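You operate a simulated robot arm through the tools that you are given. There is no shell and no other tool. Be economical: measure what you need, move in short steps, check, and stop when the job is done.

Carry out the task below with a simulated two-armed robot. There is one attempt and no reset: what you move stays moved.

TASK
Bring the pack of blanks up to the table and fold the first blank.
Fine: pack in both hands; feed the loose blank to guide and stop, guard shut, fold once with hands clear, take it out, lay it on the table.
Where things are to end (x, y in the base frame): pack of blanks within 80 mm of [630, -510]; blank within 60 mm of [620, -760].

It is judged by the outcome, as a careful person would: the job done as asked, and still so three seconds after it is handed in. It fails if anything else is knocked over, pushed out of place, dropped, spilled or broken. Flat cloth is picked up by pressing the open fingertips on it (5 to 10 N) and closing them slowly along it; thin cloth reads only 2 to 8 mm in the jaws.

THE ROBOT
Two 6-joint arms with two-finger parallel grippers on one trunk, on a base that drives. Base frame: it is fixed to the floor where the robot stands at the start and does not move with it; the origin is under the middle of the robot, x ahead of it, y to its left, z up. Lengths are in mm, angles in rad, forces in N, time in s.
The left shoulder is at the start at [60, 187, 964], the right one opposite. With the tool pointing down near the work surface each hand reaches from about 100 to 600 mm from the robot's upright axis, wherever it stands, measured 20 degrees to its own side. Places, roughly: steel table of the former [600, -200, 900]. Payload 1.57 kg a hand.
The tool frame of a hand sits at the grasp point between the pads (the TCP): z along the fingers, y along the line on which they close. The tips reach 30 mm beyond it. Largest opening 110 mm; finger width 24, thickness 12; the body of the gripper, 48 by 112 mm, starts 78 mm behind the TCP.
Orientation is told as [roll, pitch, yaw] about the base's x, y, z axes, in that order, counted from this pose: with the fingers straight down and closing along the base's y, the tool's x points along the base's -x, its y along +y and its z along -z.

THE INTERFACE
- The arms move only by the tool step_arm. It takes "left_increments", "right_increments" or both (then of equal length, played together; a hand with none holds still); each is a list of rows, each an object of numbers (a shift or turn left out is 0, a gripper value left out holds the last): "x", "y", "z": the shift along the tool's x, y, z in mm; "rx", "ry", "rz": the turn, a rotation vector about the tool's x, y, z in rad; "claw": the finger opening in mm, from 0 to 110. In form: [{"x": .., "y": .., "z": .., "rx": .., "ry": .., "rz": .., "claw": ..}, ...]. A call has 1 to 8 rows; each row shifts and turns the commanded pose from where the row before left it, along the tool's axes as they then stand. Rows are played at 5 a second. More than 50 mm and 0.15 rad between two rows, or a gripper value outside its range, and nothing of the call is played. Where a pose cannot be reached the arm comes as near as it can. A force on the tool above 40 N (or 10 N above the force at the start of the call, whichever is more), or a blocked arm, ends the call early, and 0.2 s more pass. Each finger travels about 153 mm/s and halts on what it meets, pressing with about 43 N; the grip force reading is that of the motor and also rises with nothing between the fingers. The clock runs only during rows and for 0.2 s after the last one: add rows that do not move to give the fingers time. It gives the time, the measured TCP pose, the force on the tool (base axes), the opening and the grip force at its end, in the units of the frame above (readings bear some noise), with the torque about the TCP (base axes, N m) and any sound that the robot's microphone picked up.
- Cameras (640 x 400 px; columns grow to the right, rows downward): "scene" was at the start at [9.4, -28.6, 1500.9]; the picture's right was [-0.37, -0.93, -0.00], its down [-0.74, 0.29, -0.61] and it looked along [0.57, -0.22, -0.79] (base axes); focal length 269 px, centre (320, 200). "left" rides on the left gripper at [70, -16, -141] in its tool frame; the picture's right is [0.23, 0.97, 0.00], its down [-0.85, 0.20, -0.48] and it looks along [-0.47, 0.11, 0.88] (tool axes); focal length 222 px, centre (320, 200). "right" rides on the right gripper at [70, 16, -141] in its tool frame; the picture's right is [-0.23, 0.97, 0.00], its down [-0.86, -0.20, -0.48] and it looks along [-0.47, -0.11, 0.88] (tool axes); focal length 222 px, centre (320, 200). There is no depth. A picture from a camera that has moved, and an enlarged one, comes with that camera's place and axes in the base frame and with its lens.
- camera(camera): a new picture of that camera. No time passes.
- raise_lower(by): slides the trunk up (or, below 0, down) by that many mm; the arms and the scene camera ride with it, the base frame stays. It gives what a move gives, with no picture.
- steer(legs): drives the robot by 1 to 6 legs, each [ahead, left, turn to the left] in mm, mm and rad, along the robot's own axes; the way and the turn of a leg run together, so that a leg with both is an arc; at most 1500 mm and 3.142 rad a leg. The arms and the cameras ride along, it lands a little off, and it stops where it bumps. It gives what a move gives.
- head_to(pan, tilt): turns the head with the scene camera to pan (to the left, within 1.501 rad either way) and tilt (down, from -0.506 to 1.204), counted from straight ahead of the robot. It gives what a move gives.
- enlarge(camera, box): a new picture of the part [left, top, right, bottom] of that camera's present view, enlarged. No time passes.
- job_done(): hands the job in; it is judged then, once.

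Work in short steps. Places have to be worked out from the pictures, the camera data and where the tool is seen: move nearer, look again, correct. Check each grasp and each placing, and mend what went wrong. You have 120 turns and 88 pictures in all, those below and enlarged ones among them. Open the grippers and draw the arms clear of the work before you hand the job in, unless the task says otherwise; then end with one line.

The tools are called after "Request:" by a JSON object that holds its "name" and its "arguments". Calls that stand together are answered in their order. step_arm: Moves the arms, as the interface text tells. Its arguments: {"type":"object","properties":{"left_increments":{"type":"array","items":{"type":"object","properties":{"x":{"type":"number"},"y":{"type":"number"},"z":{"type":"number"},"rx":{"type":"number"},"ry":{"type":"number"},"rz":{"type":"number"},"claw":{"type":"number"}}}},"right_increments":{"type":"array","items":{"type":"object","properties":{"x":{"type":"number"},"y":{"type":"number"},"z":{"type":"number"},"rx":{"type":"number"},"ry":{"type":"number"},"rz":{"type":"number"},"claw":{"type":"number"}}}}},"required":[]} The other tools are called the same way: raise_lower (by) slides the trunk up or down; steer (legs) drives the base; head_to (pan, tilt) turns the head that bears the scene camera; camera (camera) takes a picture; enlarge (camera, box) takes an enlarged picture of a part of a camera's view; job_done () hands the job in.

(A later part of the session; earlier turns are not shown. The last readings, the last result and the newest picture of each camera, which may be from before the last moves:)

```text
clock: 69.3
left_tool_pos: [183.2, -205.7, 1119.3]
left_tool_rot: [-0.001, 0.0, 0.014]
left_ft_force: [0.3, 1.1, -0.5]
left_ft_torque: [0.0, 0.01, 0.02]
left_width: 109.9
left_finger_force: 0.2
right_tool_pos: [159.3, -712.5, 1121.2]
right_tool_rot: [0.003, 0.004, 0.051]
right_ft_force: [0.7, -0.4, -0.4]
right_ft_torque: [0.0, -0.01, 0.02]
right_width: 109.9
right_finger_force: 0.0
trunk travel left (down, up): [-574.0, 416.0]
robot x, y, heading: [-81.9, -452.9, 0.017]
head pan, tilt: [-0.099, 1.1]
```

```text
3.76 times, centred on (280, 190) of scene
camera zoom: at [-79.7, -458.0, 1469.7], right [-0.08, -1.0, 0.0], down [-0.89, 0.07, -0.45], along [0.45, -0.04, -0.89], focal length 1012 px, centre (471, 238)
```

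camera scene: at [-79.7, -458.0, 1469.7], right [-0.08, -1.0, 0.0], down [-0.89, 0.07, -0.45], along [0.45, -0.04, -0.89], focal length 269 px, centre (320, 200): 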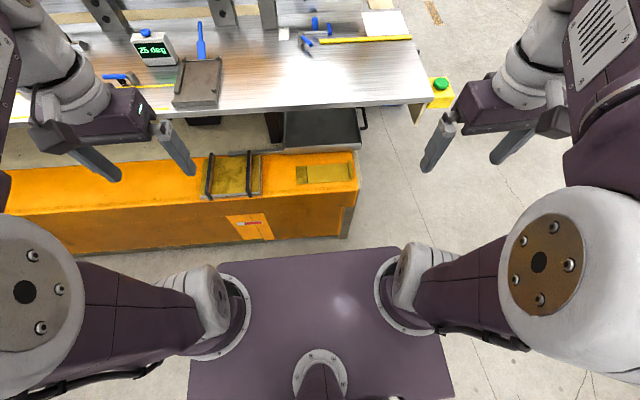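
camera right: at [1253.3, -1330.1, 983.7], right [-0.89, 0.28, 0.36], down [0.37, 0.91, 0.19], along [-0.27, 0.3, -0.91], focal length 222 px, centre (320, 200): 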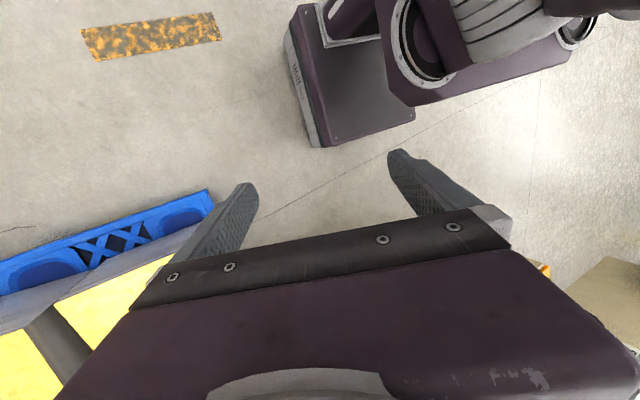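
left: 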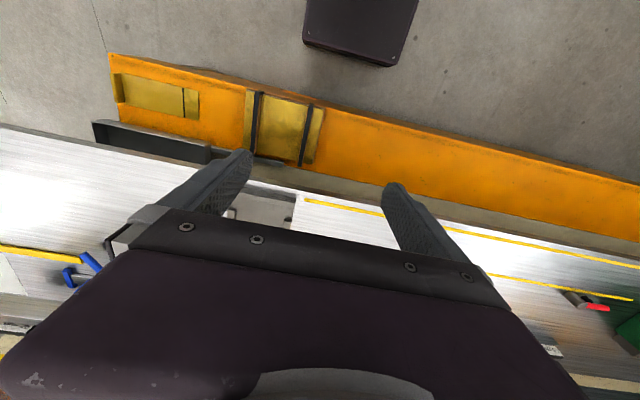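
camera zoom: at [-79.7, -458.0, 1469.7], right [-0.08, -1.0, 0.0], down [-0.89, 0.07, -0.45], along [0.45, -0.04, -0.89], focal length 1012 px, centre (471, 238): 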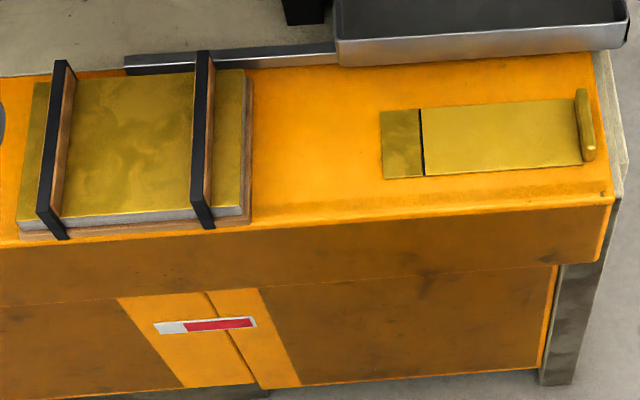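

The blank has an upright lip at its −y end; the pack has two standing straps (y≈-100 and -242, x 396–571) I can grip, but the table edge (x≈500) overhangs its back. I drive to centre on the pack and look down with a hand camera.

Request:
{"name": "steer", "arguments": {"legs": [[0, 280, -0.016], [190, 0, 0]]}}

Request:
{"name": "head_to", "arguments": {"pan": 0.0, "tilt": 1.15}}

Request:
{"name": "camera", "arguments": {"camera": "scene"}}

Request:
{"name": "camera", "arguments": {"camera": "left"}}

```text
clock: 72.4
left_tool_pos: [373.0, 77.7, 1119.0]
left_tool_rot: [0.0, 0.001, 0.01]
left_ft_force: [0.6, 0.0, -0.1]
left_ft_torque: [0.02, 0.03, -0.03]
left_width: 110.0
left_finger_force: 0.0
right_tool_pos: [345.9, -431.2, 1121.5]
right_tool_rot: [0.002, 0.002, 0.045]
right_ft_force: [0.1, -0.2, -0.3]
right_ft_torque: [0.01, 0.02, 0.0]
right_width: 109.8
right_finger_force: 0.1
trunk travel left (down, up): [-574.0, 416.0]
robot x, y, heading: [103.1, -171.4, 0.009]
head pan, tilt: [-0.099, 1.1]
```

```text
clock: 73.1
left_tool_pos: [373.5, 77.0, 1118.2]
left_tool_rot: [0.001, 0.001, 0.01]
left_ft_force: [0.4, 0.1, -0.9]
left_ft_torque: [0.03, 0.0, 0.0]
left_width: 110.2
left_finger_force: 0.0
right_tool_pos: [345.7, -433.1, 1122.6]
right_tool_rot: [0.001, 0.007, 0.046]
right_ft_force: [0.5, 0.3, -0.1]
right_ft_torque: [0.01, -0.02, 0.0]
right_width: 110.3
right_finger_force: 0.0
trunk travel left (down, up): [-574.0, 416.0]
robot x, y, heading: [103.2, -163.9, 0.01]
head pan, tilt: [0.0, 1.15]
```

```text
54 pictures are left
camera scene: at [105.4, -169.5, 1466.6], right [0.01, -1.0, 0.0], down [-0.91, -0.01, -0.41], along [0.41, 0.0, -0.91], focal length 269 px, centre (320, 200)
```

scene: 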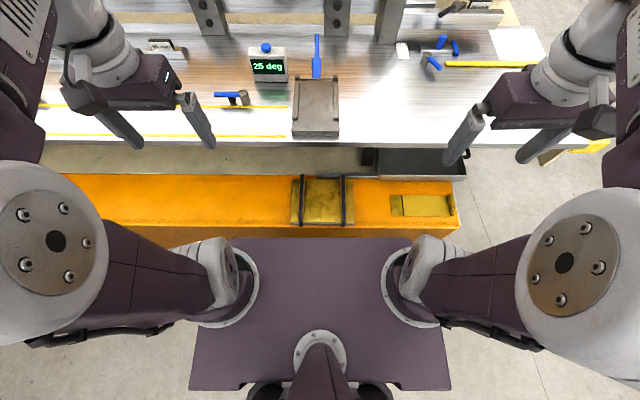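

```text
53 pictures are left
camera left: at [304.4, 60.1, 1260.9], right [-0.24, 0.97, 0.0], down [0.85, 0.21, 0.48], along [0.47, 0.11, -0.88], focal length 222 px, centre (320, 200)
```

left: 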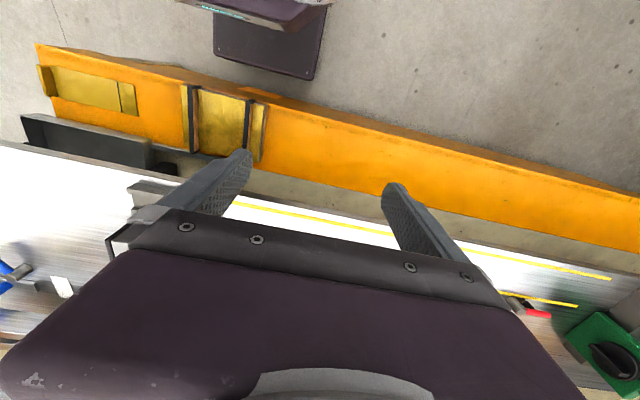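

Zoom on the pack from straight ahead to triangulate.

Request:
{"name": "enlarge", "arguments": {"camera": "scene", "box": [270, 160, 470, 250]}}

Request:
{"name": "enlarge", "arguments": {"camera": "left", "box": [30, 40, 290, 170]}}

```text
3.20 times, centred on (370, 205) of scene
camera zoom: at [105.4, -169.5, 1466.6], right [0.01, -1.0, 0.0], down [-0.91, -0.01, -0.41], along [0.41, 0.0, -0.91], focal length 860 px, centre (160, 184)
```

zoom: 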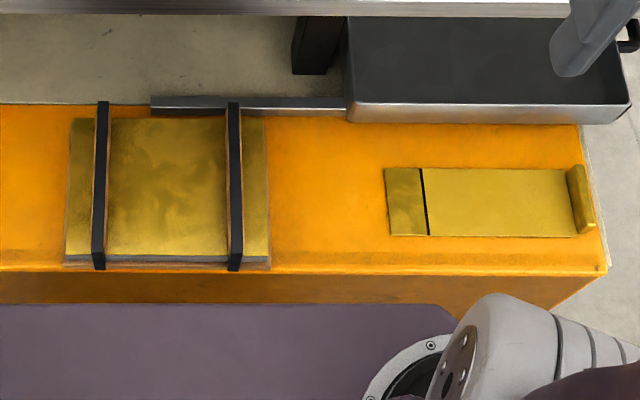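

```text
2.46 times, centred on (160, 105) of left
camera zoom: at [304.4, 60.1, 1260.9], right [-0.24, 0.97, 0.0], down [0.85, 0.21, 0.48], along [0.47, 0.11, -0.88], focal length 547 px, centre (714, 434)
```

zoom: 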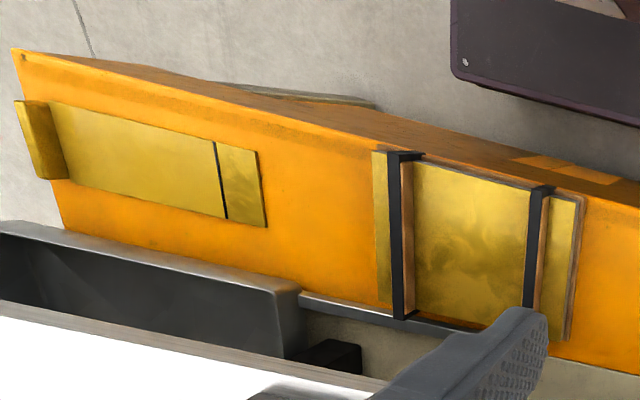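

Straps: top z≈642, left at y≈-107, right at y≈-247, x 404–575, about 13 mm thick. I bring both hands to hover over them, 50 mm open.

Request:
{"name": "step_arm", "arguments": {"left_increments": [{"x": -6, "y": -23, "z": 40, "claw": 50}, {"x": -6, "y": -23, "z": 40}, {"x": -6, "y": -23, "z": 40}, {"x": -6, "y": -23, "z": 40}, {"x": -6, "y": -23, "z": 40}, {"x": -6, "y": -23, "z": 40}, {"x": -6, "y": -23, "z": 40}, {"x": -6, "y": -23, "z": 40, "rz": 0.01}], "right_increments": [{"x": -9.4, "y": 23.2, "z": 40.5, "rz": 0.046, "claw": 50}, {"x": -9.4, "y": 23.2, "z": 40.5}, {"x": -9.4, "y": 23.2, "z": 40.5}, {"x": -9.4, "y": 23.2, "z": 40.5}, {"x": -9.4, "y": 23.2, "z": 40.5}, {"x": -9.4, "y": 23.2, "z": 40.5}, {"x": -9.4, "y": 23.2, "z": 40.5}, {"x": -9.4, "y": 23.2, "z": 40.5}]}}

Request:
{"name": "step_arm", "arguments": {"left_increments": [{"ry": -0.1}, {"ry": -0.1}, {"ry": -0.1}, {"ry": -0.1}, {}], "right_increments": [{"ry": -0.1}, {"ry": -0.1}, {"ry": -0.1}, {"ry": -0.1}, {}]}}

Request:
{"name": "camera", "arguments": {"camera": "scene"}}

Request:
{"name": "camera", "arguments": {"camera": "left"}}

```text
clock: 74.9
left_tool_pos: [424.0, -107.7, 798.0]
left_tool_rot: [0.001, 0.0, 0.001]
left_ft_force: [-0.8, -0.2, -0.3]
left_ft_torque: [-0.02, 0.02, 0.01]
left_width: 50.0
left_finger_force: 0.0
right_tool_pos: [421.1, -245.3, 798.0]
right_tool_rot: [0.002, 0.005, -0.002]
right_ft_force: [-0.1, 0.2, -0.4]
right_ft_torque: [-0.02, 0.0, 0.0]
right_width: 50.0
right_finger_force: 0.0
trunk travel left (down, up): [-574.0, 416.0]
robot x, y, heading: [103.9, -172.5, 0.011]
head pan, tilt: [0.0, 1.15]
```

```text
clock: 76.1
left_tool_pos: [422.6, -93.4, 798.9]
left_tool_rot: [0.056, -0.236, -0.002]
left_ft_force: [-0.7, 0.4, -0.1]
left_ft_torque: [-0.01, -0.03, -0.01]
left_width: 50.4
left_finger_force: 0.0
left hand out of reach, approached as far as the arm can: row 2, 3, 4
right_tool_pos: [421.2, -262.1, 797.4]
right_tool_rot: [-0.065, -0.208, 0.001]
right_ft_force: [0.9, 0.2, 0.2]
right_ft_torque: [0.03, 0.02, 0.03]
right_width: 50.1
right_finger_force: 0.2
right hand out of reach, approached as far as the arm can: row 2, 3, 4
trunk travel left (down, up): [-574.0, 416.0]
robot x, y, heading: [106.5, -168.4, 0.011]
head pan, tilt: [0.0, 1.15]
```

```text
50 pictures are left
camera scene: at [105.1, -169.5, 1466.6], right [0.01, -1.0, 0.0], down [-0.91, -0.01, -0.41], along [0.41, 0.0, -0.91], focal length 269 px, centre (320, 200)
```

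scene: 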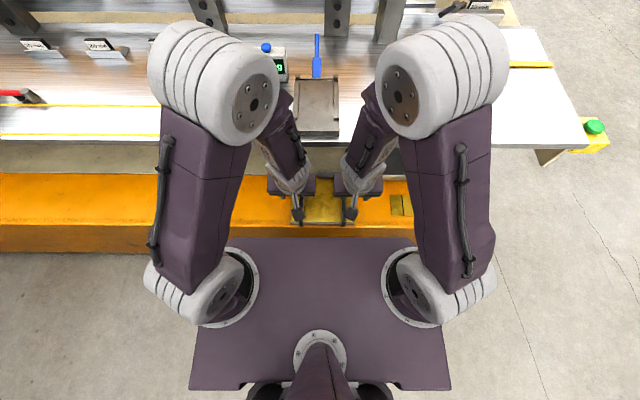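

```text
49 pictures are left
camera left: at [323.7, -117.1, 919.0], right [-0.23, 0.97, 0.0], down [0.72, 0.17, 0.68], along [0.66, 0.16, -0.74], focal length 222 px, centre (320, 200)
```

left: 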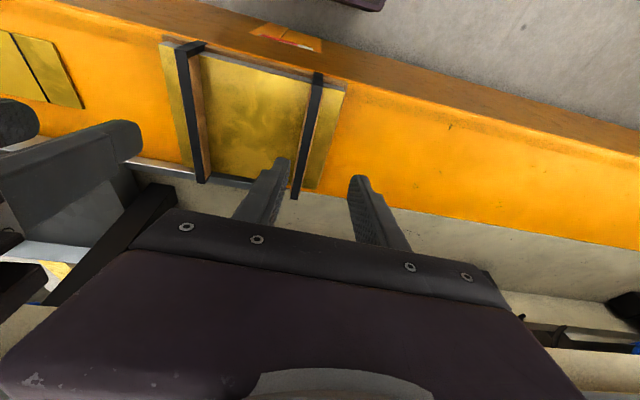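

Tilt isn't reachable so close in; I back the robot 150 mm and extend the hands instead.

Request:
{"name": "steer", "arguments": {"legs": [[-160, 0, -0.01]]}}

Request:
{"name": "step_arm", "arguments": {"left_increments": [{}, {}], "right_increments": [{}, {}]}}

```text
clock: 77.5
left_tool_pos: [264.9, -97.9, 799.2]
left_tool_rot: [0.055, -0.237, -0.012]
left_ft_force: [0.1, -0.3, -0.8]
left_ft_torque: [0.0, -0.03, -0.02]
left_width: 50.1
left_finger_force: 0.0
right_tool_pos: [259.6, -265.8, 798.9]
right_tool_rot: [-0.064, -0.208, -0.008]
right_ft_force: [0.4, 0.9, -0.3]
right_ft_torque: [0.0, -0.02, 0.0]
right_width: 50.1
right_finger_force: 0.1
trunk travel left (down, up): [-574.0, 416.0]
robot x, y, heading: [-52.7, -172.2, -0.003]
head pan, tilt: [0.0, 1.15]
```

```text
clock: 78.1
left_tool_pos: [265.0, -97.3, 799.1]
left_tool_rot: [0.056, -0.236, -0.011]
left_ft_force: [0.1, -0.4, -0.5]
left_ft_torque: [-0.02, 0.0, -0.03]
left_width: 50.0
left_finger_force: 0.2
right_tool_pos: [259.7, -265.3, 796.8]
right_tool_rot: [-0.066, -0.208, -0.008]
right_ft_force: [-0.1, -0.1, -0.1]
right_ft_torque: [-0.01, 0.0, 0.01]
right_width: 49.9
right_finger_force: 0.1
trunk travel left (down, up): [-574.0, 416.0]
robot x, y, heading: [-54.3, -167.3, -0.006]
head pan, tilt: [0.0, 1.15]
```

Move both hands forward 120 mm along the tilted frame and see whether the commanded tilt is taken.

Request:
{"name": "step_arm", "arguments": {"left_increments": [{"x": -27.6, "z": 11.7}, {"x": -27.6, "z": 11.7}, {"x": -27.6, "z": 11.7}, {"x": -27.6, "z": 11.7}, {}], "right_increments": [{"x": -27.6, "z": 11.7}, {"x": -27.6, "z": 11.7}, {"x": -27.6, "z": 11.7}, {"x": -27.6, "z": 11.7}, {}]}}

```text
clock: 79.3
left_tool_pos: [383.2, -95.6, 778.1]
left_tool_rot: [0.055, -0.238, -0.012]
left_ft_force: [-0.7, -0.5, 0.1]
left_ft_torque: [0.0, 0.0, -0.02]
left_width: 50.4
left_finger_force: 0.0
right_tool_pos: [378.9, -271.0, 776.3]
right_tool_rot: [-0.064, -0.208, -0.012]
right_ft_force: [0.0, -0.4, -0.4]
right_ft_torque: [0.0, -0.03, 0.02]
right_width: 50.3
right_finger_force: 0.0
trunk travel left (down, up): [-574.0, 416.0]
robot x, y, heading: [-53.1, -167.5, -0.002]
head pan, tilt: [0.0, 1.15]
```

Commands reset to measured. Now correct tilt to -0.4, and move over the straps at hover.

Request:
{"name": "step_arm", "arguments": {"left_increments": [{"rx": 0.055}, {"ry": -0.08}, {"ry": -0.082}, {"x": -17.6, "y": -2.75, "z": 20.5}, {"x": -17.6, "y": -2.75, "z": 20.5}, {"x": -17.6, "y": -2.75, "z": 20.5}, {"x": -17.6, "y": -2.75, "z": 20.5}, {}], "right_increments": [{"rx": -0.064}, {"ry": -0.095}, {"ry": -0.095}, {"x": -18.7, "y": 6, "z": 20.4}, {"x": -18.7, "y": 6, "z": 20.4}, {"x": -18.7, "y": 6, "z": 20.4}, {"x": -18.7, "y": 6, "z": 20.4}, {}]}}

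Request:
{"name": "camera", "arguments": {"camera": "left"}}

Request:
{"name": "camera", "arguments": {"camera": "right"}}

```text
clock: 81.1
left_tool_pos: [475.8, -98.5, 723.1]
left_tool_rot: [0.031, -0.327, -0.014]
left_ft_force: [0.0, 0.2, -0.9]
left_ft_torque: [0.01, -0.03, -0.02]
left_width: 50.3
left_finger_force: 0.0
left hand out of reach, approached as far as the arm can: row 3
right_tool_pos: [472.3, -259.7, 716.4]
right_tool_rot: [-0.043, -0.288, -0.008]
right_ft_force: [-0.4, -0.5, -0.3]
right_ft_torque: [0.0, 0.0, 0.0]
right_width: 50.3
right_finger_force: 0.0
right hand out of reach, approached as far as the arm can: row 2, 3
trunk travel left (down, up): [-574.0, 416.0]
robot x, y, heading: [-50.9, -167.2, 0.0]
head pan, tilt: [0.0, 1.15]
```

```text
48 pictures are left
camera left: at [365.2, -116.1, 835.6], right [-0.21, 0.98, -0.04], down [0.66, 0.18, 0.73], along [0.72, 0.13, -0.68], focal length 222 px, centre (320, 200)
```

left: 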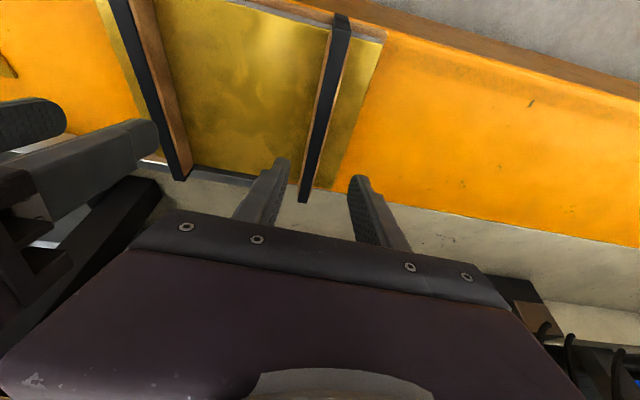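

```text
47 pictures are left
camera right: at [365.3, -236.7, 831.3], right [0.24, 0.97, 0.03], down [0.68, -0.19, 0.71], along [0.69, -0.15, -0.71], focal length 222 px, centre (320, 200)
```

right: 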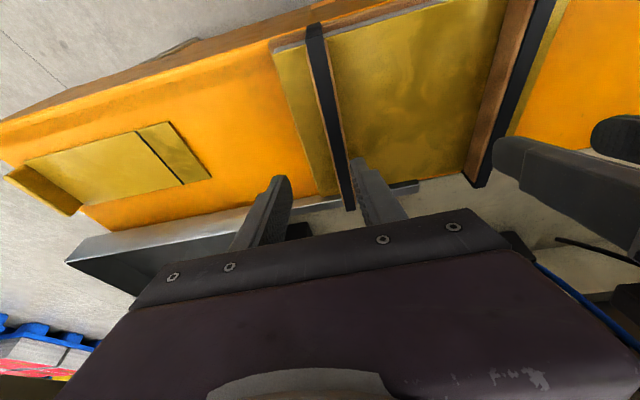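

Straps lie at y≈-102 and -243, x 388–575. Align y, then lower to TCP z≈650 so the tips straddle the straps.

Request:
{"name": "step_arm", "arguments": {"left_increments": [{"y": -3.5}, {}, {"x": 5.4, "z": 17.5}, {"x": 5.4, "z": 17.5}, {"x": 5.4, "z": 17.5}, {"x": 5.4, "z": 17.5}, {}], "right_increments": [{"y": 8.5}, {"y": 8.2}, {"x": 3.3, "z": 16.3}, {"x": 3.3, "z": 16.3}, {"x": 3.3, "z": 16.3}, {"x": 3.3, "z": 16.3}, {}]}}

Request:
{"name": "camera", "arguments": {"camera": "left"}}

Request:
{"name": "camera", "arguments": {"camera": "right"}}

```text
clock: 82.6
left_tool_pos: [482.1, -102.2, 665.3]
left_tool_rot: [0.02, -0.356, -0.01]
left_ft_force: [-7.2, 3.8, 31.8]
left_ft_torque: [-0.68, 0.23, -0.15]
left_width: 46.3
left_finger_force: 0.0
right_tool_pos: [484.0, -242.4, 664.6]
right_tool_rot: [-0.034, -0.315, -0.014]
right_ft_force: [-10.8, -3.8, 36.6]
right_ft_torque: [0.76, 0.41, 0.3]
right_width: 45.5
right_finger_force: 0.0
trunk travel left (down, up): [-574.0, 416.0]
robot x, y, heading: [-54.8, -168.5, -0.005]
head pan, tilt: [0.0, 1.15]
stopped in row 7 (left hand): the force on the tool passed its limit (the readings are from after the stop); the commanded pose is now the measured one
```

```text
46 pictures are left
camera left: at [368.1, -120.4, 773.3], right [-0.21, 0.98, -0.06], down [0.63, 0.18, 0.75], along [0.74, 0.12, -0.66], focal length 222 px, centre (320, 200)
```

left: 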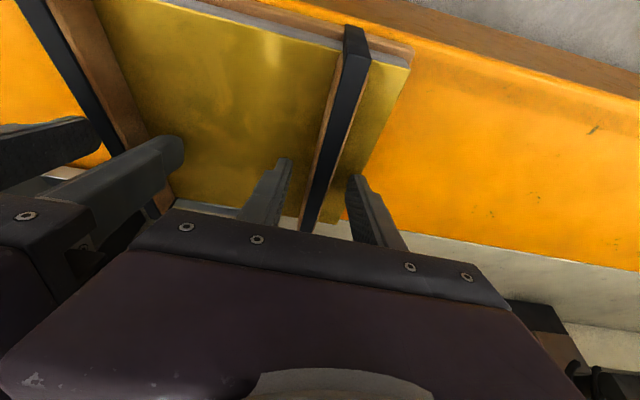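

```text
45 pictures are left
camera right: at [372.1, -220.6, 776.8], right [0.24, 0.97, 0.04], down [0.66, -0.19, 0.73], along [0.71, -0.15, -0.69], focal length 222 px, centre (320, 200)
```

right: 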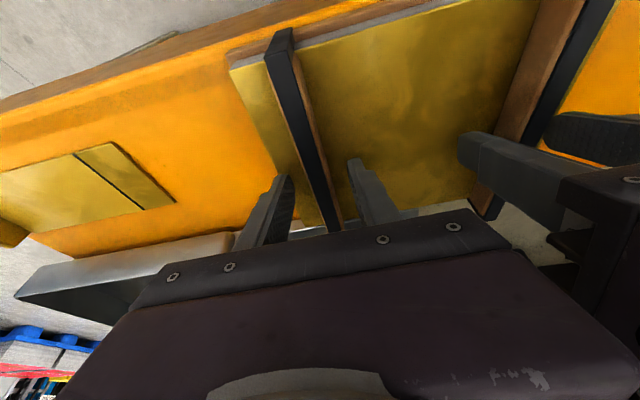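

Tips straddle both straps and touch the pack top. Back off 5 mm and close both grippers.

Request:
{"name": "step_arm", "arguments": {"left_increments": [{"z": -5}, {"claw": 0}, {}, {}, {}], "right_increments": [{"z": -5}, {"claw": 0}, {}, {}, {}]}}

```text
clock: 83.8
left_tool_pos: [481.0, -103.4, 664.0]
left_tool_rot: [0.022, -0.349, -0.01]
left_ft_force: [-7.2, -17.4, 23.6]
left_ft_torque: [-1.21, -0.11, 0.17]
left_width: 16.1
left_finger_force: 31.8
right_tool_pos: [483.1, -242.6, 665.0]
right_tool_rot: [-0.03, -0.31, -0.01]
right_ft_force: [2.7, 21.0, 14.4]
right_ft_torque: [0.98, 0.05, 0.93]
right_width: 16.6
right_finger_force: 32.2
trunk travel left (down, up): [-574.0, 416.0]
robot x, y, heading: [-54.8, -169.7, 0.001]
head pan, tilt: [0.0, 1.15]
```

Both hold the straps (16 mm). Lift 24 mm slowly.

Request:
{"name": "step_arm", "arguments": {"left_increments": [{"x": -2, "z": -5.6}, {"x": -2, "z": -5.6}, {"x": -2, "z": -5.6}, {"x": -2, "z": -5.6}, {}], "right_increments": [{"x": -1.8, "z": -5.7}, {"x": -1.8, "z": -5.7}, {"x": -1.8, "z": -5.7}, {"x": -1.8, "z": -5.7}, {}]}}

Request:
{"name": "camera", "arguments": {"camera": "left"}}

```text
clock: 85.0
left_tool_pos: [483.3, -103.1, 685.3]
left_tool_rot: [0.022, -0.342, -0.012]
left_ft_force: [-0.6, -17.6, 0.3]
left_ft_torque: [-0.65, 0.05, -0.21]
left_width: 15.6
left_finger_force: 31.2
right_tool_pos: [486.0, -242.6, 684.8]
right_tool_rot: [-0.033, -0.301, -0.009]
right_ft_force: [-1.4, 17.4, -0.2]
right_ft_torque: [0.58, 0.53, 0.09]
right_width: 15.7
right_finger_force: 30.9
trunk travel left (down, up): [-574.0, 416.0]
robot x, y, heading: [-56.7, -172.5, -0.003]
head pan, tilt: [0.0, 1.15]
```

```text
44 pictures are left
camera left: at [370.8, -121.5, 794.9], right [-0.21, 0.98, -0.06], down [0.65, 0.18, 0.74], along [0.73, 0.12, -0.67], focal length 222 px, centre (320, 200)
```

left: 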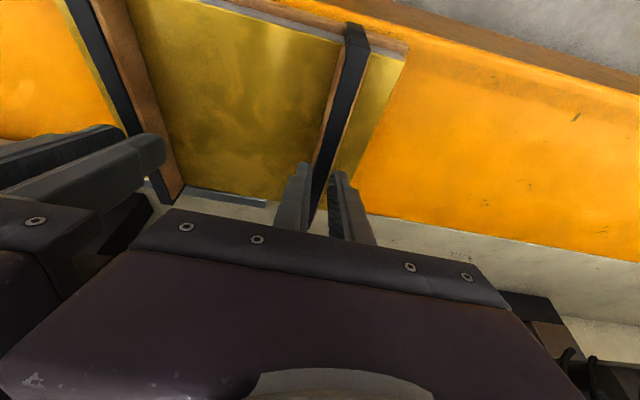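

Weight isn't seen in the force; lift 10 mm more and read.

Request:
{"name": "step_arm", "arguments": {"left_increments": [{"x": -1.7, "z": -4.7}, {"x": -1.7, "z": -4.7}, {}, {}], "right_increments": [{"x": -1.5, "z": -4.8}, {"x": -1.5, "z": -4.8}, {}, {}]}}

Request:
{"name": "enlarge", "arguments": {"camera": "right", "box": [100, 0, 560, 260]}}

```text
clock: 86.0
left_tool_pos: [483.9, -102.4, 695.1]
left_tool_rot: [0.022, -0.342, -0.011]
left_ft_force: [-1.6, -25.5, -6.2]
left_ft_torque: [-0.75, 0.05, -0.21]
left_width: 15.8
left_finger_force: 31.5
right_tool_pos: [487.4, -241.6, 695.6]
right_tool_rot: [-0.033, -0.302, -0.011]
right_ft_force: [1.0, 25.9, -6.7]
right_ft_torque: [0.77, -0.07, 0.05]
right_width: 16.1
right_finger_force: 30.8
trunk travel left (down, up): [-574.0, 416.0]
robot x, y, heading: [-51.4, -165.7, 0.001]
head pan, tilt: [0.0, 1.15]
```

```text
1.39 times, centred on (330, 130) of right
camera zoom: at [377.7, -219.6, 808.5], right [0.24, 0.97, 0.04], down [0.67, -0.19, 0.72], along [0.7, -0.14, -0.7], focal length 309 px, centre (306, 297)
```

zoom: 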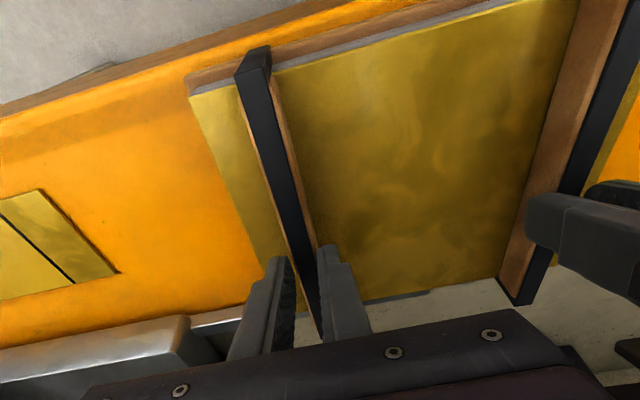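

Force now −6.5 N each. Relax the sideways pull by 2 mm inward each and lift 12 mm more to see if the load stays constant (airborne).

Request:
{"name": "step_arm", "arguments": {"left_increments": [{"y": -1}, {"y": -1, "x": -2, "z": -5.6}, {"x": -2, "z": -5.6}, {}, {}], "right_increments": [{"y": 1}, {"y": 1, "x": -1.8, "z": -5.7}, {"x": -1.8, "z": -5.7}, {}, {}]}}

Request:
{"name": "camera", "arguments": {"camera": "scene"}}

```text
clock: 87.2
left_tool_pos: [482.8, -101.8, 706.0]
left_tool_rot: [0.026, -0.337, -0.01]
left_ft_force: [-2.3, 14.0, -5.4]
left_ft_torque: [0.42, 0.08, -0.1]
left_width: 15.7
left_finger_force: 31.6
right_tool_pos: [485.5, -240.1, 704.0]
right_tool_rot: [-0.035, -0.296, -0.012]
right_ft_force: [1.2, -14.0, -6.8]
right_ft_torque: [-0.4, -0.13, 0.07]
right_width: 15.7
right_finger_force: 31.6
trunk travel left (down, up): [-574.0, 416.0]
robot x, y, heading: [-55.7, -169.9, 0.001]
head pan, tilt: [0.0, 1.15]
```

```text
42 pictures are left
camera scene: at [-52.4, -170.3, 1466.5], right [0.0, -1.0, 0.0], down [-0.91, 0.0, -0.41], along [0.41, 0.0, -0.91], focal length 269 px, centre (320, 200)
```

scene: 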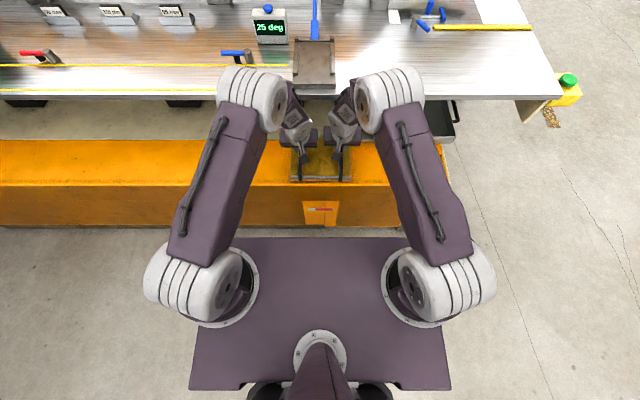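

Pack is airborne (≈1.25 kg). Back away 170 mm, raise 320 mm, shift right 340 mm.

Request:
{"name": "steer", "arguments": {"legs": [[-170, 0, 0]]}}

Request:
{"name": "raise_lower", "arguments": {"by": 330}}

Request:
{"name": "steer", "arguments": {"legs": [[0, -340, 0]]}}

Request:
{"name": "camera", "arguments": {"camera": "scene"}}

```text
clock: 88.6
left_tool_pos: [312.9, -102.8, 707.1]
left_tool_rot: [0.03, -0.337, -0.012]
left_ft_force: [-1.0, 33.2, -5.5]
left_ft_torque: [0.92, -0.07, -0.13]
left_width: 15.9
left_finger_force: 31.4
right_tool_pos: [315.9, -241.5, 705.4]
right_tool_rot: [-0.035, -0.299, -0.016]
right_ft_force: [-0.1, -33.1, -5.8]
right_ft_torque: [-0.96, 0.09, 0.12]
right_width: 15.6
right_finger_force: 31.1
trunk travel left (down, up): [-574.0, 416.0]
robot x, y, heading: [-225.8, -168.5, -0.004]
head pan, tilt: [0.0, 1.15]
```

```text
clock: 91.9
left_tool_pos: [314.2, -102.7, 1035.9]
left_tool_rot: [0.029, -0.334, -0.009]
left_ft_force: [-0.3, 1.6, -6.4]
left_ft_torque: [0.03, 0.14, -0.16]
left_width: 15.9
left_finger_force: 31.7
right_tool_pos: [316.5, -241.6, 1036.0]
right_tool_rot: [-0.036, -0.296, -0.013]
right_ft_force: [0.8, -1.6, -5.0]
right_ft_torque: [-0.05, -0.15, 0.04]
right_width: 15.8
right_finger_force: 31.9
trunk travel left (down, up): [-904.0, 86.0]
robot x, y, heading: [-221.4, -169.4, -0.003]
head pan, tilt: [0.0, 1.15]
```

```text
clock: 94.1
left_tool_pos: [312.5, -450.6, 1035.4]
left_tool_rot: [0.027, -0.336, -0.012]
left_ft_force: [-0.2, 2.7, -6.2]
left_ft_torque: [0.08, -0.03, -0.17]
left_width: 15.8
left_finger_force: 31.5
right_tool_pos: [314.5, -587.0, 1036.3]
right_tool_rot: [-0.038, -0.296, -0.015]
right_ft_force: [0.3, -2.4, -5.8]
right_ft_torque: [-0.07, 0.01, 0.05]
right_width: 15.6
right_finger_force: 31.3
trunk travel left (down, up): [-904.0, 86.0]
robot x, y, heading: [-227.3, -514.2, 0.0]
head pan, tilt: [0.0, 1.15]
```

```text
41 pictures are left
camera scene: at [-222.1, -513.8, 1796.5], right [0.0, -1.0, 0.0], down [-0.91, 0.0, -0.41], along [0.41, 0.0, -0.91], focal length 269 px, centre (320, 200)
```

scene: 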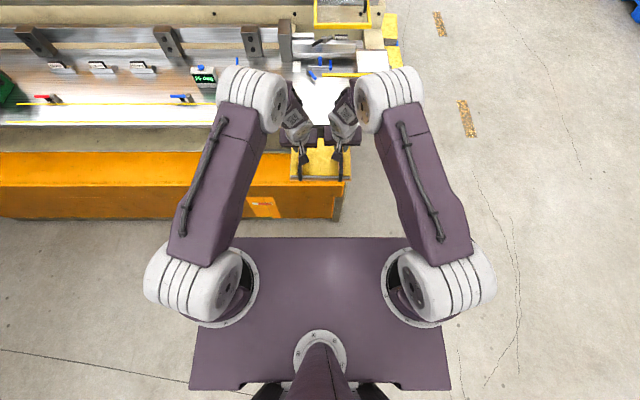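

Drive forward 312 mm to bring the pack over the target.

Request:
{"name": "steer", "arguments": {"legs": [[312, 8, 0]]}}

Request:
{"name": "camera", "arguments": {"camera": "left"}}

```text
clock: 96.2
left_tool_pos: [624.2, -448.1, 1035.6]
left_tool_rot: [0.031, -0.338, -0.018]
left_ft_force: [-0.6, -0.6, -5.6]
left_ft_torque: [-0.03, 0.04, -0.13]
left_width: 16.0
left_finger_force: 31.3
right_tool_pos: [624.7, -587.2, 1035.7]
right_tool_rot: [-0.038, -0.298, -0.019]
right_ft_force: [1.0, 1.1, -4.7]
right_ft_torque: [0.08, -0.09, 0.08]
right_width: 16.0
right_finger_force: 31.1
trunk travel left (down, up): [-904.0, 86.0]
robot x, y, heading: [91.2, -511.0, -0.006]
head pan, tilt: [0.0, 1.15]
```

```text
40 pictures are left
camera left: at [512.3, -466.9, 1147.1], right [-0.21, 0.98, -0.05], down [0.65, 0.17, 0.74], along [0.73, 0.12, -0.67], focal length 222 px, centre (320, 200)
```

left: 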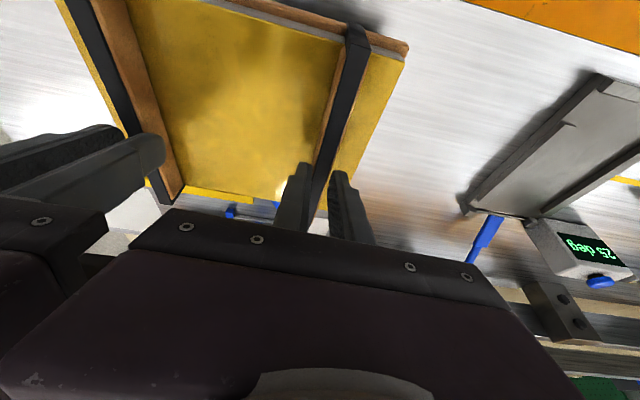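

Level over the table. Lower the trunk 36 mm, then in small steps until contact.

Request:
{"name": "raise_lower", "arguments": {"by": -36}}

Request:
{"name": "raise_lower", "arguments": {"by": -8}}

Request:
{"name": "raise_lower", "arguments": {"by": -8}}

```text
clock: 97.0
left_tool_pos: [626.9, -448.9, 998.4]
left_tool_rot: [0.031, -0.336, -0.02]
left_ft_force: [0.1, -1.7, -6.3]
left_ft_torque: [-0.08, -0.03, -0.12]
left_width: 15.8
left_finger_force: 31.5
right_tool_pos: [627.7, -587.5, 998.8]
right_tool_rot: [-0.037, -0.295, -0.02]
right_ft_force: [1.0, 2.1, -6.7]
right_ft_torque: [0.05, 0.07, 0.14]
right_width: 15.7
right_finger_force: 32.2
trunk travel left (down, up): [-868.0, 122.0]
robot x, y, heading: [89.6, -507.0, -0.004]
head pan, tilt: [0.0, 1.15]
```

```text
clock: 97.6
left_tool_pos: [625.4, -448.8, 994.1]
left_tool_rot: [0.031, -0.341, -0.018]
left_ft_force: [6.8, 5.4, 6.9]
left_ft_torque: [0.15, -0.81, -0.1]
left_width: 15.6
left_finger_force: 31.1
right_tool_pos: [626.5, -586.7, 995.2]
right_tool_rot: [-0.038, -0.303, -0.023]
right_ft_force: [1.8, -5.8, 15.2]
right_ft_torque: [-0.18, -0.75, 0.09]
right_width: 15.7
right_finger_force: 31.2
trunk travel left (down, up): [-860.0, 130.0]
robot x, y, heading: [89.9, -513.6, -0.01]
head pan, tilt: [0.0, 1.15]
```

```text
clock: 98.2
left_tool_pos: [622.6, -448.2, 987.0]
left_tool_rot: [0.029, -0.341, -0.02]
left_ft_force: [3.2, 11.2, 22.9]
left_ft_torque: [0.09, -0.15, -0.55]
left_width: 16.3
left_finger_force: 31.3
right_tool_pos: [624.0, -586.7, 986.5]
right_tool_rot: [-0.036, -0.303, -0.021]
right_ft_force: [5.3, -9.3, 23.0]
right_ft_torque: [-0.05, -0.17, 0.54]
right_width: 16.3
right_finger_force: 31.0
trunk travel left (down, up): [-852.0, 138.0]
robot x, y, heading: [92.1, -512.7, -0.006]
head pan, tilt: [0.0, 1.15]
```

Pack rests on the table. Open to 45 and retreat along the tools.

Request:
{"name": "step_arm", "arguments": {"left_increments": [{"claw": 45}, {}, {"z": -15}, {"z": -30}, {"z": -40}, {"z": -40}], "right_increments": [{"claw": 45}, {}, {"z": -15}, {"z": -30}, {"z": -40}, {"z": -40}]}}

Request:
{"name": "steer", "arguments": {"legs": [[-250, 0, 0]]}}

Request:
{"name": "head_to", "arguments": {"pan": 0.0, "tilt": 0.9}}

Request:
{"name": "camera", "arguments": {"camera": "scene"}}

```text
clock: 99.6
left_tool_pos: [582.7, -453.1, 1102.5]
left_tool_rot: [0.031, -0.336, -0.019]
left_ft_force: [-0.3, -0.6, 0.0]
left_ft_torque: [0.02, -0.04, -0.02]
left_width: 45.0
left_finger_force: 0.0
right_tool_pos: [588.0, -580.8, 1106.1]
right_tool_rot: [-0.035, -0.299, -0.024]
right_ft_force: [-0.6, -0.2, -0.2]
right_ft_torque: [0.01, -0.02, 0.02]
right_width: 44.9
right_finger_force: 0.1
trunk travel left (down, up): [-852.0, 138.0]
robot x, y, heading: [89.6, -511.0, -0.011]
head pan, tilt: [0.0, 1.15]
```

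```text
clock: 101.4
left_tool_pos: [333.3, -448.8, 1101.3]
left_tool_rot: [0.031, -0.336, -0.017]
left_ft_force: [-0.2, -0.2, 0.2]
left_ft_torque: [0.02, 0.04, 0.0]
left_width: 45.1
left_finger_force: 0.1
right_tool_pos: [339.3, -578.3, 1102.2]
right_tool_rot: [-0.038, -0.298, -0.017]
right_ft_force: [0.8, -0.3, 0.6]
right_ft_torque: [0.0, 0.03, 0.02]
right_width: 45.1
right_finger_force: 0.1
trunk travel left (down, up): [-852.0, 138.0]
robot x, y, heading: [-162.3, -512.0, -0.009]
head pan, tilt: [0.0, 1.15]
```

```text
clock: 102.2
left_tool_pos: [330.5, -448.3, 1101.4]
left_tool_rot: [0.03, -0.336, -0.015]
left_ft_force: [-0.6, -0.3, 0.7]
left_ft_torque: [-0.02, -0.04, -0.02]
left_width: 44.9
left_finger_force: 0.0
right_tool_pos: [336.7, -577.7, 1103.6]
right_tool_rot: [-0.037, -0.297, -0.016]
right_ft_force: [1.2, -0.3, 0.1]
right_ft_torque: [0.02, -0.02, -0.01]
right_width: 45.1
right_finger_force: 0.0
trunk travel left (down, up): [-852.0, 138.0]
robot x, y, heading: [-158.2, -509.0, -0.009]
head pan, tilt: [0.0, 0.901]
```

```text
39 pictures are left
camera scene: at [-149.6, -509.2, 1761.5], right [-0.01, -1.0, 0.0], down [-0.78, 0.0, -0.62], along [0.62, 0.0, -0.78], focal length 269 px, centre (320, 200)
```

scene: 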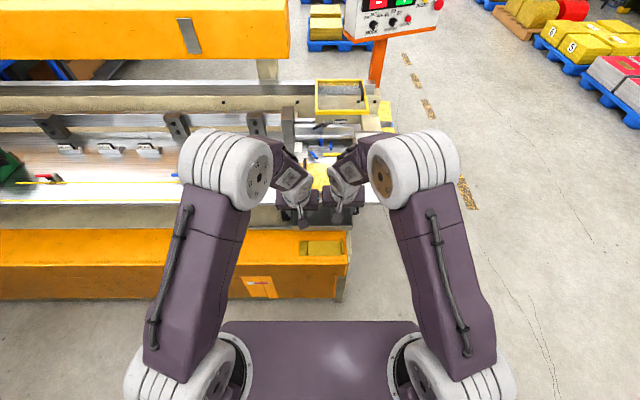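

Pack placed at ≈[623,-517]. Now the blank: I lower the trunk, tuck the left hand back, and bring the right hand near the blank's lip (≈[480,-630]).

Request:
{"name": "step_arm", "arguments": {"left_increments": [{"y": 40}, {"y": 40}, {"y": 40, "z": -20}, {"y": 40, "z": -20}]}}

Request:
{"name": "raise_lower", "arguments": {"by": -278}}

Request:
{"name": "steer", "arguments": {"legs": [[70, 10, 0.01]]}}

Request:
{"name": "camera", "arguments": {"camera": "right"}}

```text
clock: 103.2
left_tool_pos: [319.8, -288.6, 1143.1]
left_tool_rot: [0.028, -0.336, -0.013]
left_ft_force: [-1.1, 0.5, 0.3]
left_ft_torque: [-0.04, -0.01, -0.01]
left_width: 45.0
left_finger_force: 0.1
right_tool_pos: [337.0, -575.7, 1104.7]
right_tool_rot: [-0.04, -0.299, -0.018]
right_ft_force: [-1.0, 0.6, 0.4]
right_ft_torque: [-0.04, -0.01, -0.02]
right_width: 45.1
right_finger_force: 0.0
trunk travel left (down, up): [-852.0, 138.0]
robot x, y, heading: [-165.7, -508.0, -0.009]
head pan, tilt: [0.0, 0.901]
```

```text
clock: 106.0
left_tool_pos: [320.7, -289.5, 865.6]
left_tool_rot: [0.028, -0.338, -0.015]
left_ft_force: [0.4, -0.7, -0.5]
left_ft_torque: [-0.01, 0.02, -0.03]
left_width: 45.1
left_finger_force: 0.0
right_tool_pos: [338.0, -577.0, 825.6]
right_tool_rot: [-0.038, -0.3, -0.018]
right_ft_force: [-0.4, -0.6, 0.0]
right_ft_torque: [-0.01, -0.01, -0.01]
right_width: 45.0
right_finger_force: 0.1
trunk travel left (down, up): [-574.0, 416.0]
robot x, y, heading: [-161.7, -509.4, 0.001]
head pan, tilt: [0.0, 0.901]
```

```text
clock: 107.0
left_tool_pos: [389.0, -272.9, 865.6]
left_tool_rot: [0.03, -0.335, -0.008]
left_ft_force: [-0.3, 0.6, 0.1]
left_ft_torque: [0.02, 0.0, -0.04]
left_width: 45.0
left_finger_force: 0.1
right_tool_pos: [409.2, -562.0, 825.0]
right_tool_rot: [-0.037, -0.297, -0.006]
right_ft_force: [0.5, -0.7, 0.7]
right_ft_torque: [-0.02, 0.02, -0.01]
right_width: 44.9
right_finger_force: 0.2
trunk travel left (down, up): [-574.0, 416.0]
robot x, y, heading: [-91.4, -499.8, 0.007]
head pan, tilt: [0.0, 0.901]
```

```text
38 pictures are left
camera right: at [300.4, -539.7, 939.3], right [0.24, 0.97, 0.03], down [0.67, -0.19, 0.71], along [0.7, -0.15, -0.7], focal length 222 px, centre (320, 200)
```

right: 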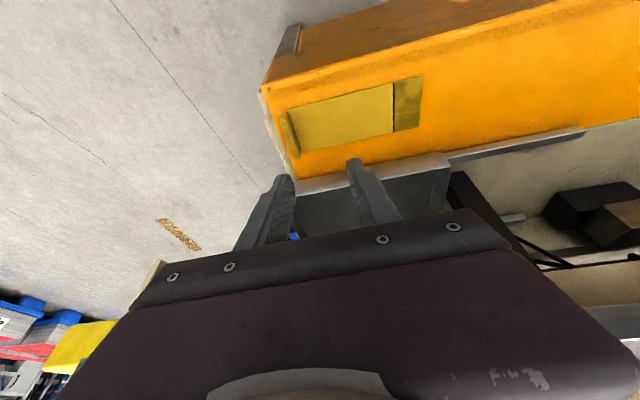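

Zoom on the lip.

Request:
{"name": "enlarge", "arguments": {"camera": "right", "box": [240, 60, 460, 190]}}

```text
2.91 times, centred on (350, 125) of right
camera zoom: at [300.4, -539.7, 939.3], right [0.24, 0.97, 0.03], down [0.67, -0.19, 0.71], along [0.7, -0.15, -0.7], focal length 646 px, centre (233, 418)
```

zoom: 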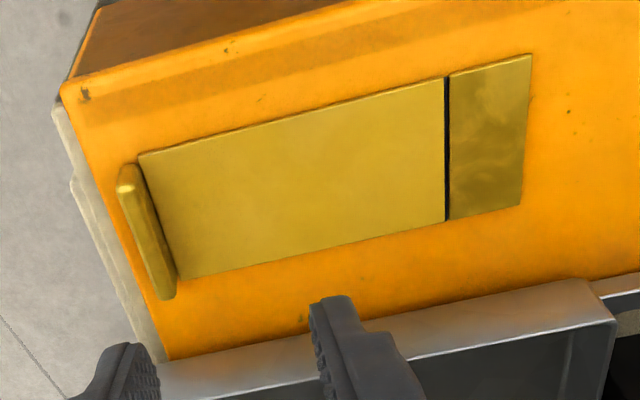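

Blank: x 434–513, y −415…−613 with the ~20 mm lip at y≈−618; fold line at y −455. Move the right hand above the lip (TCP 468,−618,700).

Request:
{"name": "step_arm", "arguments": {"right_increments": [{"rx": -0.037, "claw": 44}, {"x": -4.9, "y": -14, "z": 34.2}, {"x": -4.9, "y": -14, "z": 34.2}, {"x": -4.9, "y": -14, "z": 34.2}, {"x": -4.9, "y": -14, "z": 34.2}, {}]}}

Request:
{"name": "enlarge", "arguments": {"camera": "right", "box": [180, 0, 500, 220]}}

```text
clock: 108.4
left_tool_pos: [386.9, -273.1, 865.3]
left_tool_rot: [0.031, -0.337, -0.004]
left_ft_force: [0.7, 0.4, 0.0]
left_ft_torque: [-0.03, 0.01, 0.02]
left_width: 45.0
left_finger_force: 0.0
right_tool_pos: [469.2, -619.8, 703.3]
right_tool_rot: [0.0, -0.298, -0.008]
right_ft_force: [0.0, -1.5, -0.7]
right_ft_torque: [0.01, -0.01, 0.0]
right_width: 44.1
right_finger_force: 0.1
trunk travel left (down, up): [-574.0, 416.0]
robot x, y, heading: [-90.5, -497.8, 0.007]
head pan, tilt: [0.0, 0.901]
```

```text
1.82 times, centred on (340, 110) of right
camera zoom: at [359.9, -602.8, 817.1], right [0.22, 0.97, 0.07], down [0.68, -0.2, 0.71], along [0.7, -0.11, -0.7], focal length 404 px, centre (284, 364)
```

zoom: 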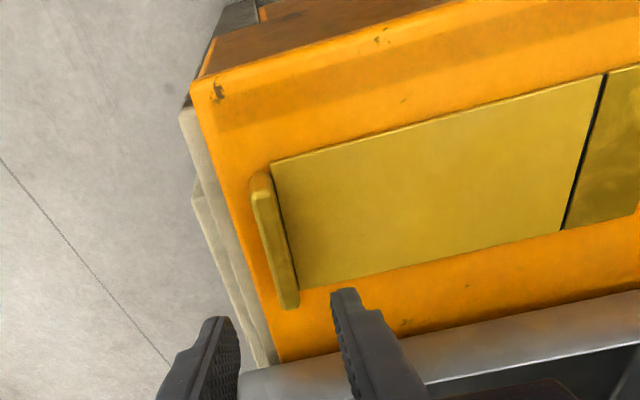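

Centred on the lip (y≈-619, x 434–508). Descend 69 mm and close.

Request:
{"name": "step_arm", "arguments": {"right_increments": [{"x": 5.1, "z": 16.5}, {"x": 5.1, "z": 16.5}, {"x": 5.1, "z": 16.5}, {"x": 4, "z": 13}, {}, {"claw": 0}, {}, {}]}}

```text
clock: 110.2
left_tool_pos: [388.2, -273.0, 864.9]
left_tool_rot: [0.03, -0.337, -0.005]
left_ft_force: [-0.1, -0.1, 0.0]
left_ft_torque: [-0.02, -0.03, 0.0]
left_width: 44.7
left_finger_force: 0.1
right_tool_pos: [467.9, -619.5, 635.8]
right_tool_rot: [-0.001, -0.297, -0.008]
right_ft_force: [0.7, -0.6, 0.3]
right_ft_torque: [0.0, -0.05, 0.02]
right_width: 10.6
right_finger_force: 28.4
trunk travel left (down, up): [-574.0, 416.0]
robot x, y, heading: [-96.4, -498.9, 0.006]
head pan, tilt: [0.0, 0.901]
```

Gripped a 10 mm lip. Lift 40 mm and verify.

Request:
{"name": "step_arm", "arguments": {"right_increments": [{"x": -3, "z": -9.5}, {"x": -3, "z": -9.5}, {"x": -3, "z": -9.5}, {"x": -3, "z": -9.5}, {}]}}

Request:
{"name": "camera", "arguments": {"camera": "right"}}

```text
clock: 111.4
left_tool_pos: [389.1, -274.1, 865.8]
left_tool_rot: [0.029, -0.336, -0.005]
left_ft_force: [0.0, -0.9, 0.9]
left_ft_torque: [-0.02, 0.03, 0.01]
left_width: 44.9
left_finger_force: 0.0
right_tool_pos: [467.1, -619.9, 675.0]
right_tool_rot: [-0.001, -0.297, -0.007]
right_ft_force: [-1.1, -0.4, -0.1]
right_ft_torque: [0.0, 0.02, 0.05]
right_width: 10.7
right_finger_force: 28.8
trunk travel left (down, up): [-574.0, 416.0]
robot x, y, heading: [-95.1, -496.2, 0.006]
head pan, tilt: [0.0, 0.901]
```

```text
35 pictures are left
camera right: at [357.4, -602.0, 789.4], right [0.22, 0.97, 0.07], down [0.68, -0.2, 0.71], along [0.7, -0.11, -0.7], focal length 222 px, centre (320, 200)
```

right: 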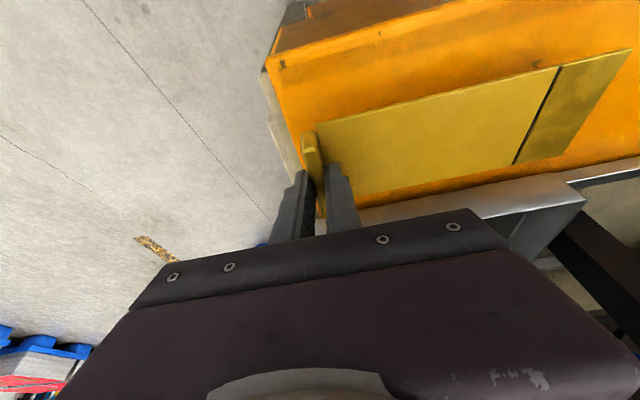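

Lifted. Back 190 mm, raise 330 mm, then turn the blank −90° about the vertical.

Request:
{"name": "steer", "arguments": {"legs": [[-190, 0, -0.006]]}}

Request:
{"name": "raise_lower", "arguments": {"by": 330}}

Request:
{"name": "step_arm", "arguments": {"right_increments": [{"rx": 0.0414, "rz": 0.1337}, {"rx": 0.0414, "rz": 0.1337}, {"rx": 0.0414, "rz": 0.1337}, {"rx": 0.0414, "rz": 0.1337}, {"rx": 0.0414, "rz": 0.1337}, {"rx": 0.0414, "rz": 0.1337}]}}

Request:
{"name": "step_arm", "arguments": {"right_increments": [{"rx": 0.0414, "rz": 0.1337}, {"rx": 0.0414, "rz": 0.1337}, {"rx": 0.0414, "rz": 0.1337}, {"rx": 0.0414, "rz": 0.1337}, {"rx": 0.0414, "rz": 0.1337}, {}]}}

Request:
{"name": "camera", "arguments": {"camera": "right"}}

```text
clock: 113.0
left_tool_pos: [202.5, -277.5, 866.2]
left_tool_rot: [0.029, -0.336, -0.011]
left_ft_force: [0.5, 0.5, 0.5]
left_ft_torque: [0.01, 0.01, 0.04]
left_width: 44.9
left_finger_force: 0.2
right_tool_pos: [278.1, -622.7, 675.7]
right_tool_rot: [-0.001, -0.299, -0.01]
right_ft_force: [-0.1, 0.5, 0.0]
right_ft_torque: [-0.01, 0.02, -0.02]
right_width: 10.7
right_finger_force: 29.4
trunk travel left (down, up): [-574.0, 416.0]
robot x, y, heading: [-279.5, -502.0, -0.0]
head pan, tilt: [0.0, 0.901]
```

```text
clock: 116.2
left_tool_pos: [202.2, -278.3, 1196.0]
left_tool_rot: [0.03, -0.334, -0.01]
left_ft_force: [0.4, 0.8, 0.7]
left_ft_torque: [0.01, 0.0, -0.03]
left_width: 45.0
left_finger_force: 0.1
right_tool_pos: [278.7, -622.1, 1004.9]
right_tool_rot: [0.001, -0.297, -0.011]
right_ft_force: [0.5, -0.8, -0.2]
right_ft_torque: [-0.03, 0.0, -0.04]
right_width: 10.7
right_finger_force: 28.5
trunk travel left (down, up): [-904.0, 86.0]
robot x, y, heading: [-280.7, -499.7, 0.0]
head pan, tilt: [0.0, 0.901]
```

```text
clock: 117.6
left_tool_pos: [203.2, -277.4, 1193.9]
left_tool_rot: [0.03, -0.337, -0.01]
left_ft_force: [0.2, 0.7, -1.1]
left_ft_torque: [-0.03, 0.01, 0.02]
left_width: 45.2
left_finger_force: 0.0
right_tool_pos: [277.5, -623.3, 1005.3]
right_tool_rot: [-0.002, -0.298, -0.857]
right_ft_force: [0.0, 0.3, -0.8]
right_ft_torque: [-0.03, 0.05, 0.0]
right_width: 11.0
right_finger_force: 28.2
trunk travel left (down, up): [-904.0, 86.0]
robot x, y, heading: [-276.3, -499.7, 0.0]
head pan, tilt: [0.0, 0.901]
```

```text
clock: 119.0
left_tool_pos: [202.2, -276.6, 1195.3]
left_tool_rot: [0.03, -0.337, -0.011]
left_ft_force: [-0.4, -0.2, -0.2]
left_ft_torque: [-0.02, 0.01, 0.02]
left_width: 44.9
left_finger_force: 0.1
right_tool_pos: [277.8, -622.0, 1004.9]
right_tool_rot: [-0.003, -0.299, -1.553]
right_ft_force: [-0.5, -0.4, -0.8]
right_ft_torque: [0.01, 0.07, 0.0]
right_width: 10.9
right_finger_force: 28.4
trunk travel left (down, up): [-904.0, 86.0]
robot x, y, heading: [-282.2, -497.5, 0.002]
head pan, tilt: [0.0, 0.901]
```

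```text
34 pictures are left
camera right: at [291.7, -513.7, 1118.9], right [0.98, -0.2, 0.06], down [-0.19, -0.68, 0.71], along [-0.1, -0.71, -0.7], focal length 222 px, centre (320, 200)
```

right: 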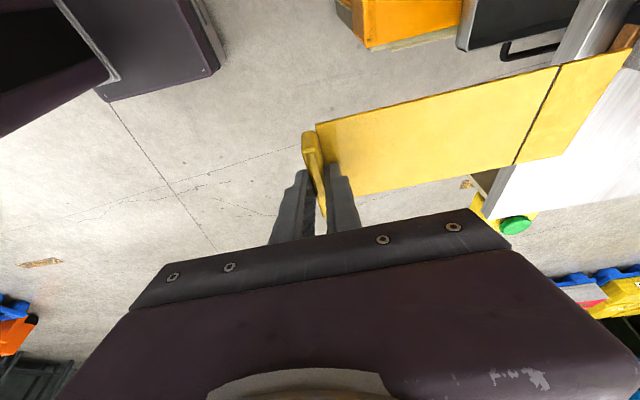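

Held firmly and aligned along +x. Drive right then forward so the lip comes to ≈[575,-735].

Request:
{"name": "steer", "arguments": {"legs": [[0, -113, 0], [297, 0, 0]]}}

Request:
{"name": "raise_lower", "arguments": {"by": -50}}

Request:
{"name": "camera", "arguments": {"camera": "right"}}

```text
clock: 121.8
left_tool_pos: [494.8, -389.9, 1197.0]
left_tool_rot: [0.031, -0.339, -0.01]
left_ft_force: [-0.1, -0.2, -0.8]
left_ft_torque: [-0.03, 0.0, 0.04]
left_width: 44.8
left_finger_force: 0.1
right_tool_pos: [571.2, -735.8, 1006.3]
right_tool_rot: [-0.003, -0.301, -1.551]
right_ft_force: [-0.1, -0.1, -0.6]
right_ft_torque: [-0.02, 0.05, -0.03]
right_width: 10.6
right_finger_force: 28.7
trunk travel left (down, up): [-904.0, 86.0]
robot x, y, heading: [15.2, -613.7, 0.005]
head pan, tilt: [0.0, 0.901]
```

```text
clock: 122.8
left_tool_pos: [496.4, -391.8, 1145.6]
left_tool_rot: [0.03, -0.336, -0.01]
left_ft_force: [-0.4, 0.2, 0.6]
left_ft_torque: [0.05, -0.05, -0.02]
left_width: 45.1
left_finger_force: 0.0
right_tool_pos: [573.0, -736.6, 955.2]
right_tool_rot: [-0.003, -0.3, -1.552]
right_ft_force: [0.7, -0.1, 0.3]
right_ft_torque: [0.02, 0.02, 0.0]
right_width: 11.1
right_finger_force: 28.8
trunk travel left (down, up): [-854.0, 136.0]
robot x, y, heading: [14.5, -613.1, -0.002]
head pan, tilt: [0.0, 0.901]
```

```text
33 pictures are left
camera right: at [586.9, -627.9, 1068.8], right [0.98, -0.2, 0.06], down [-0.18, -0.68, 0.71], along [-0.1, -0.71, -0.7], focal length 222 px, centre (320, 200)
```

right: 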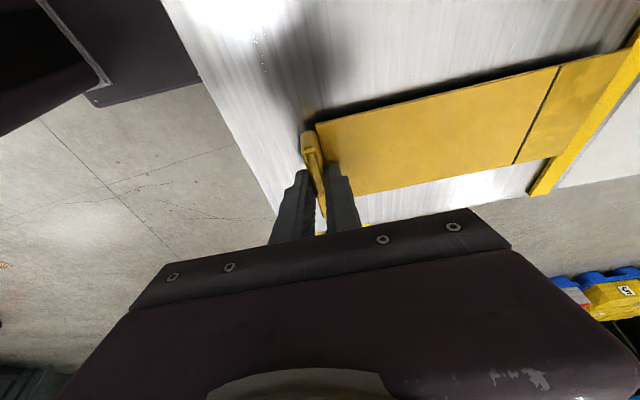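

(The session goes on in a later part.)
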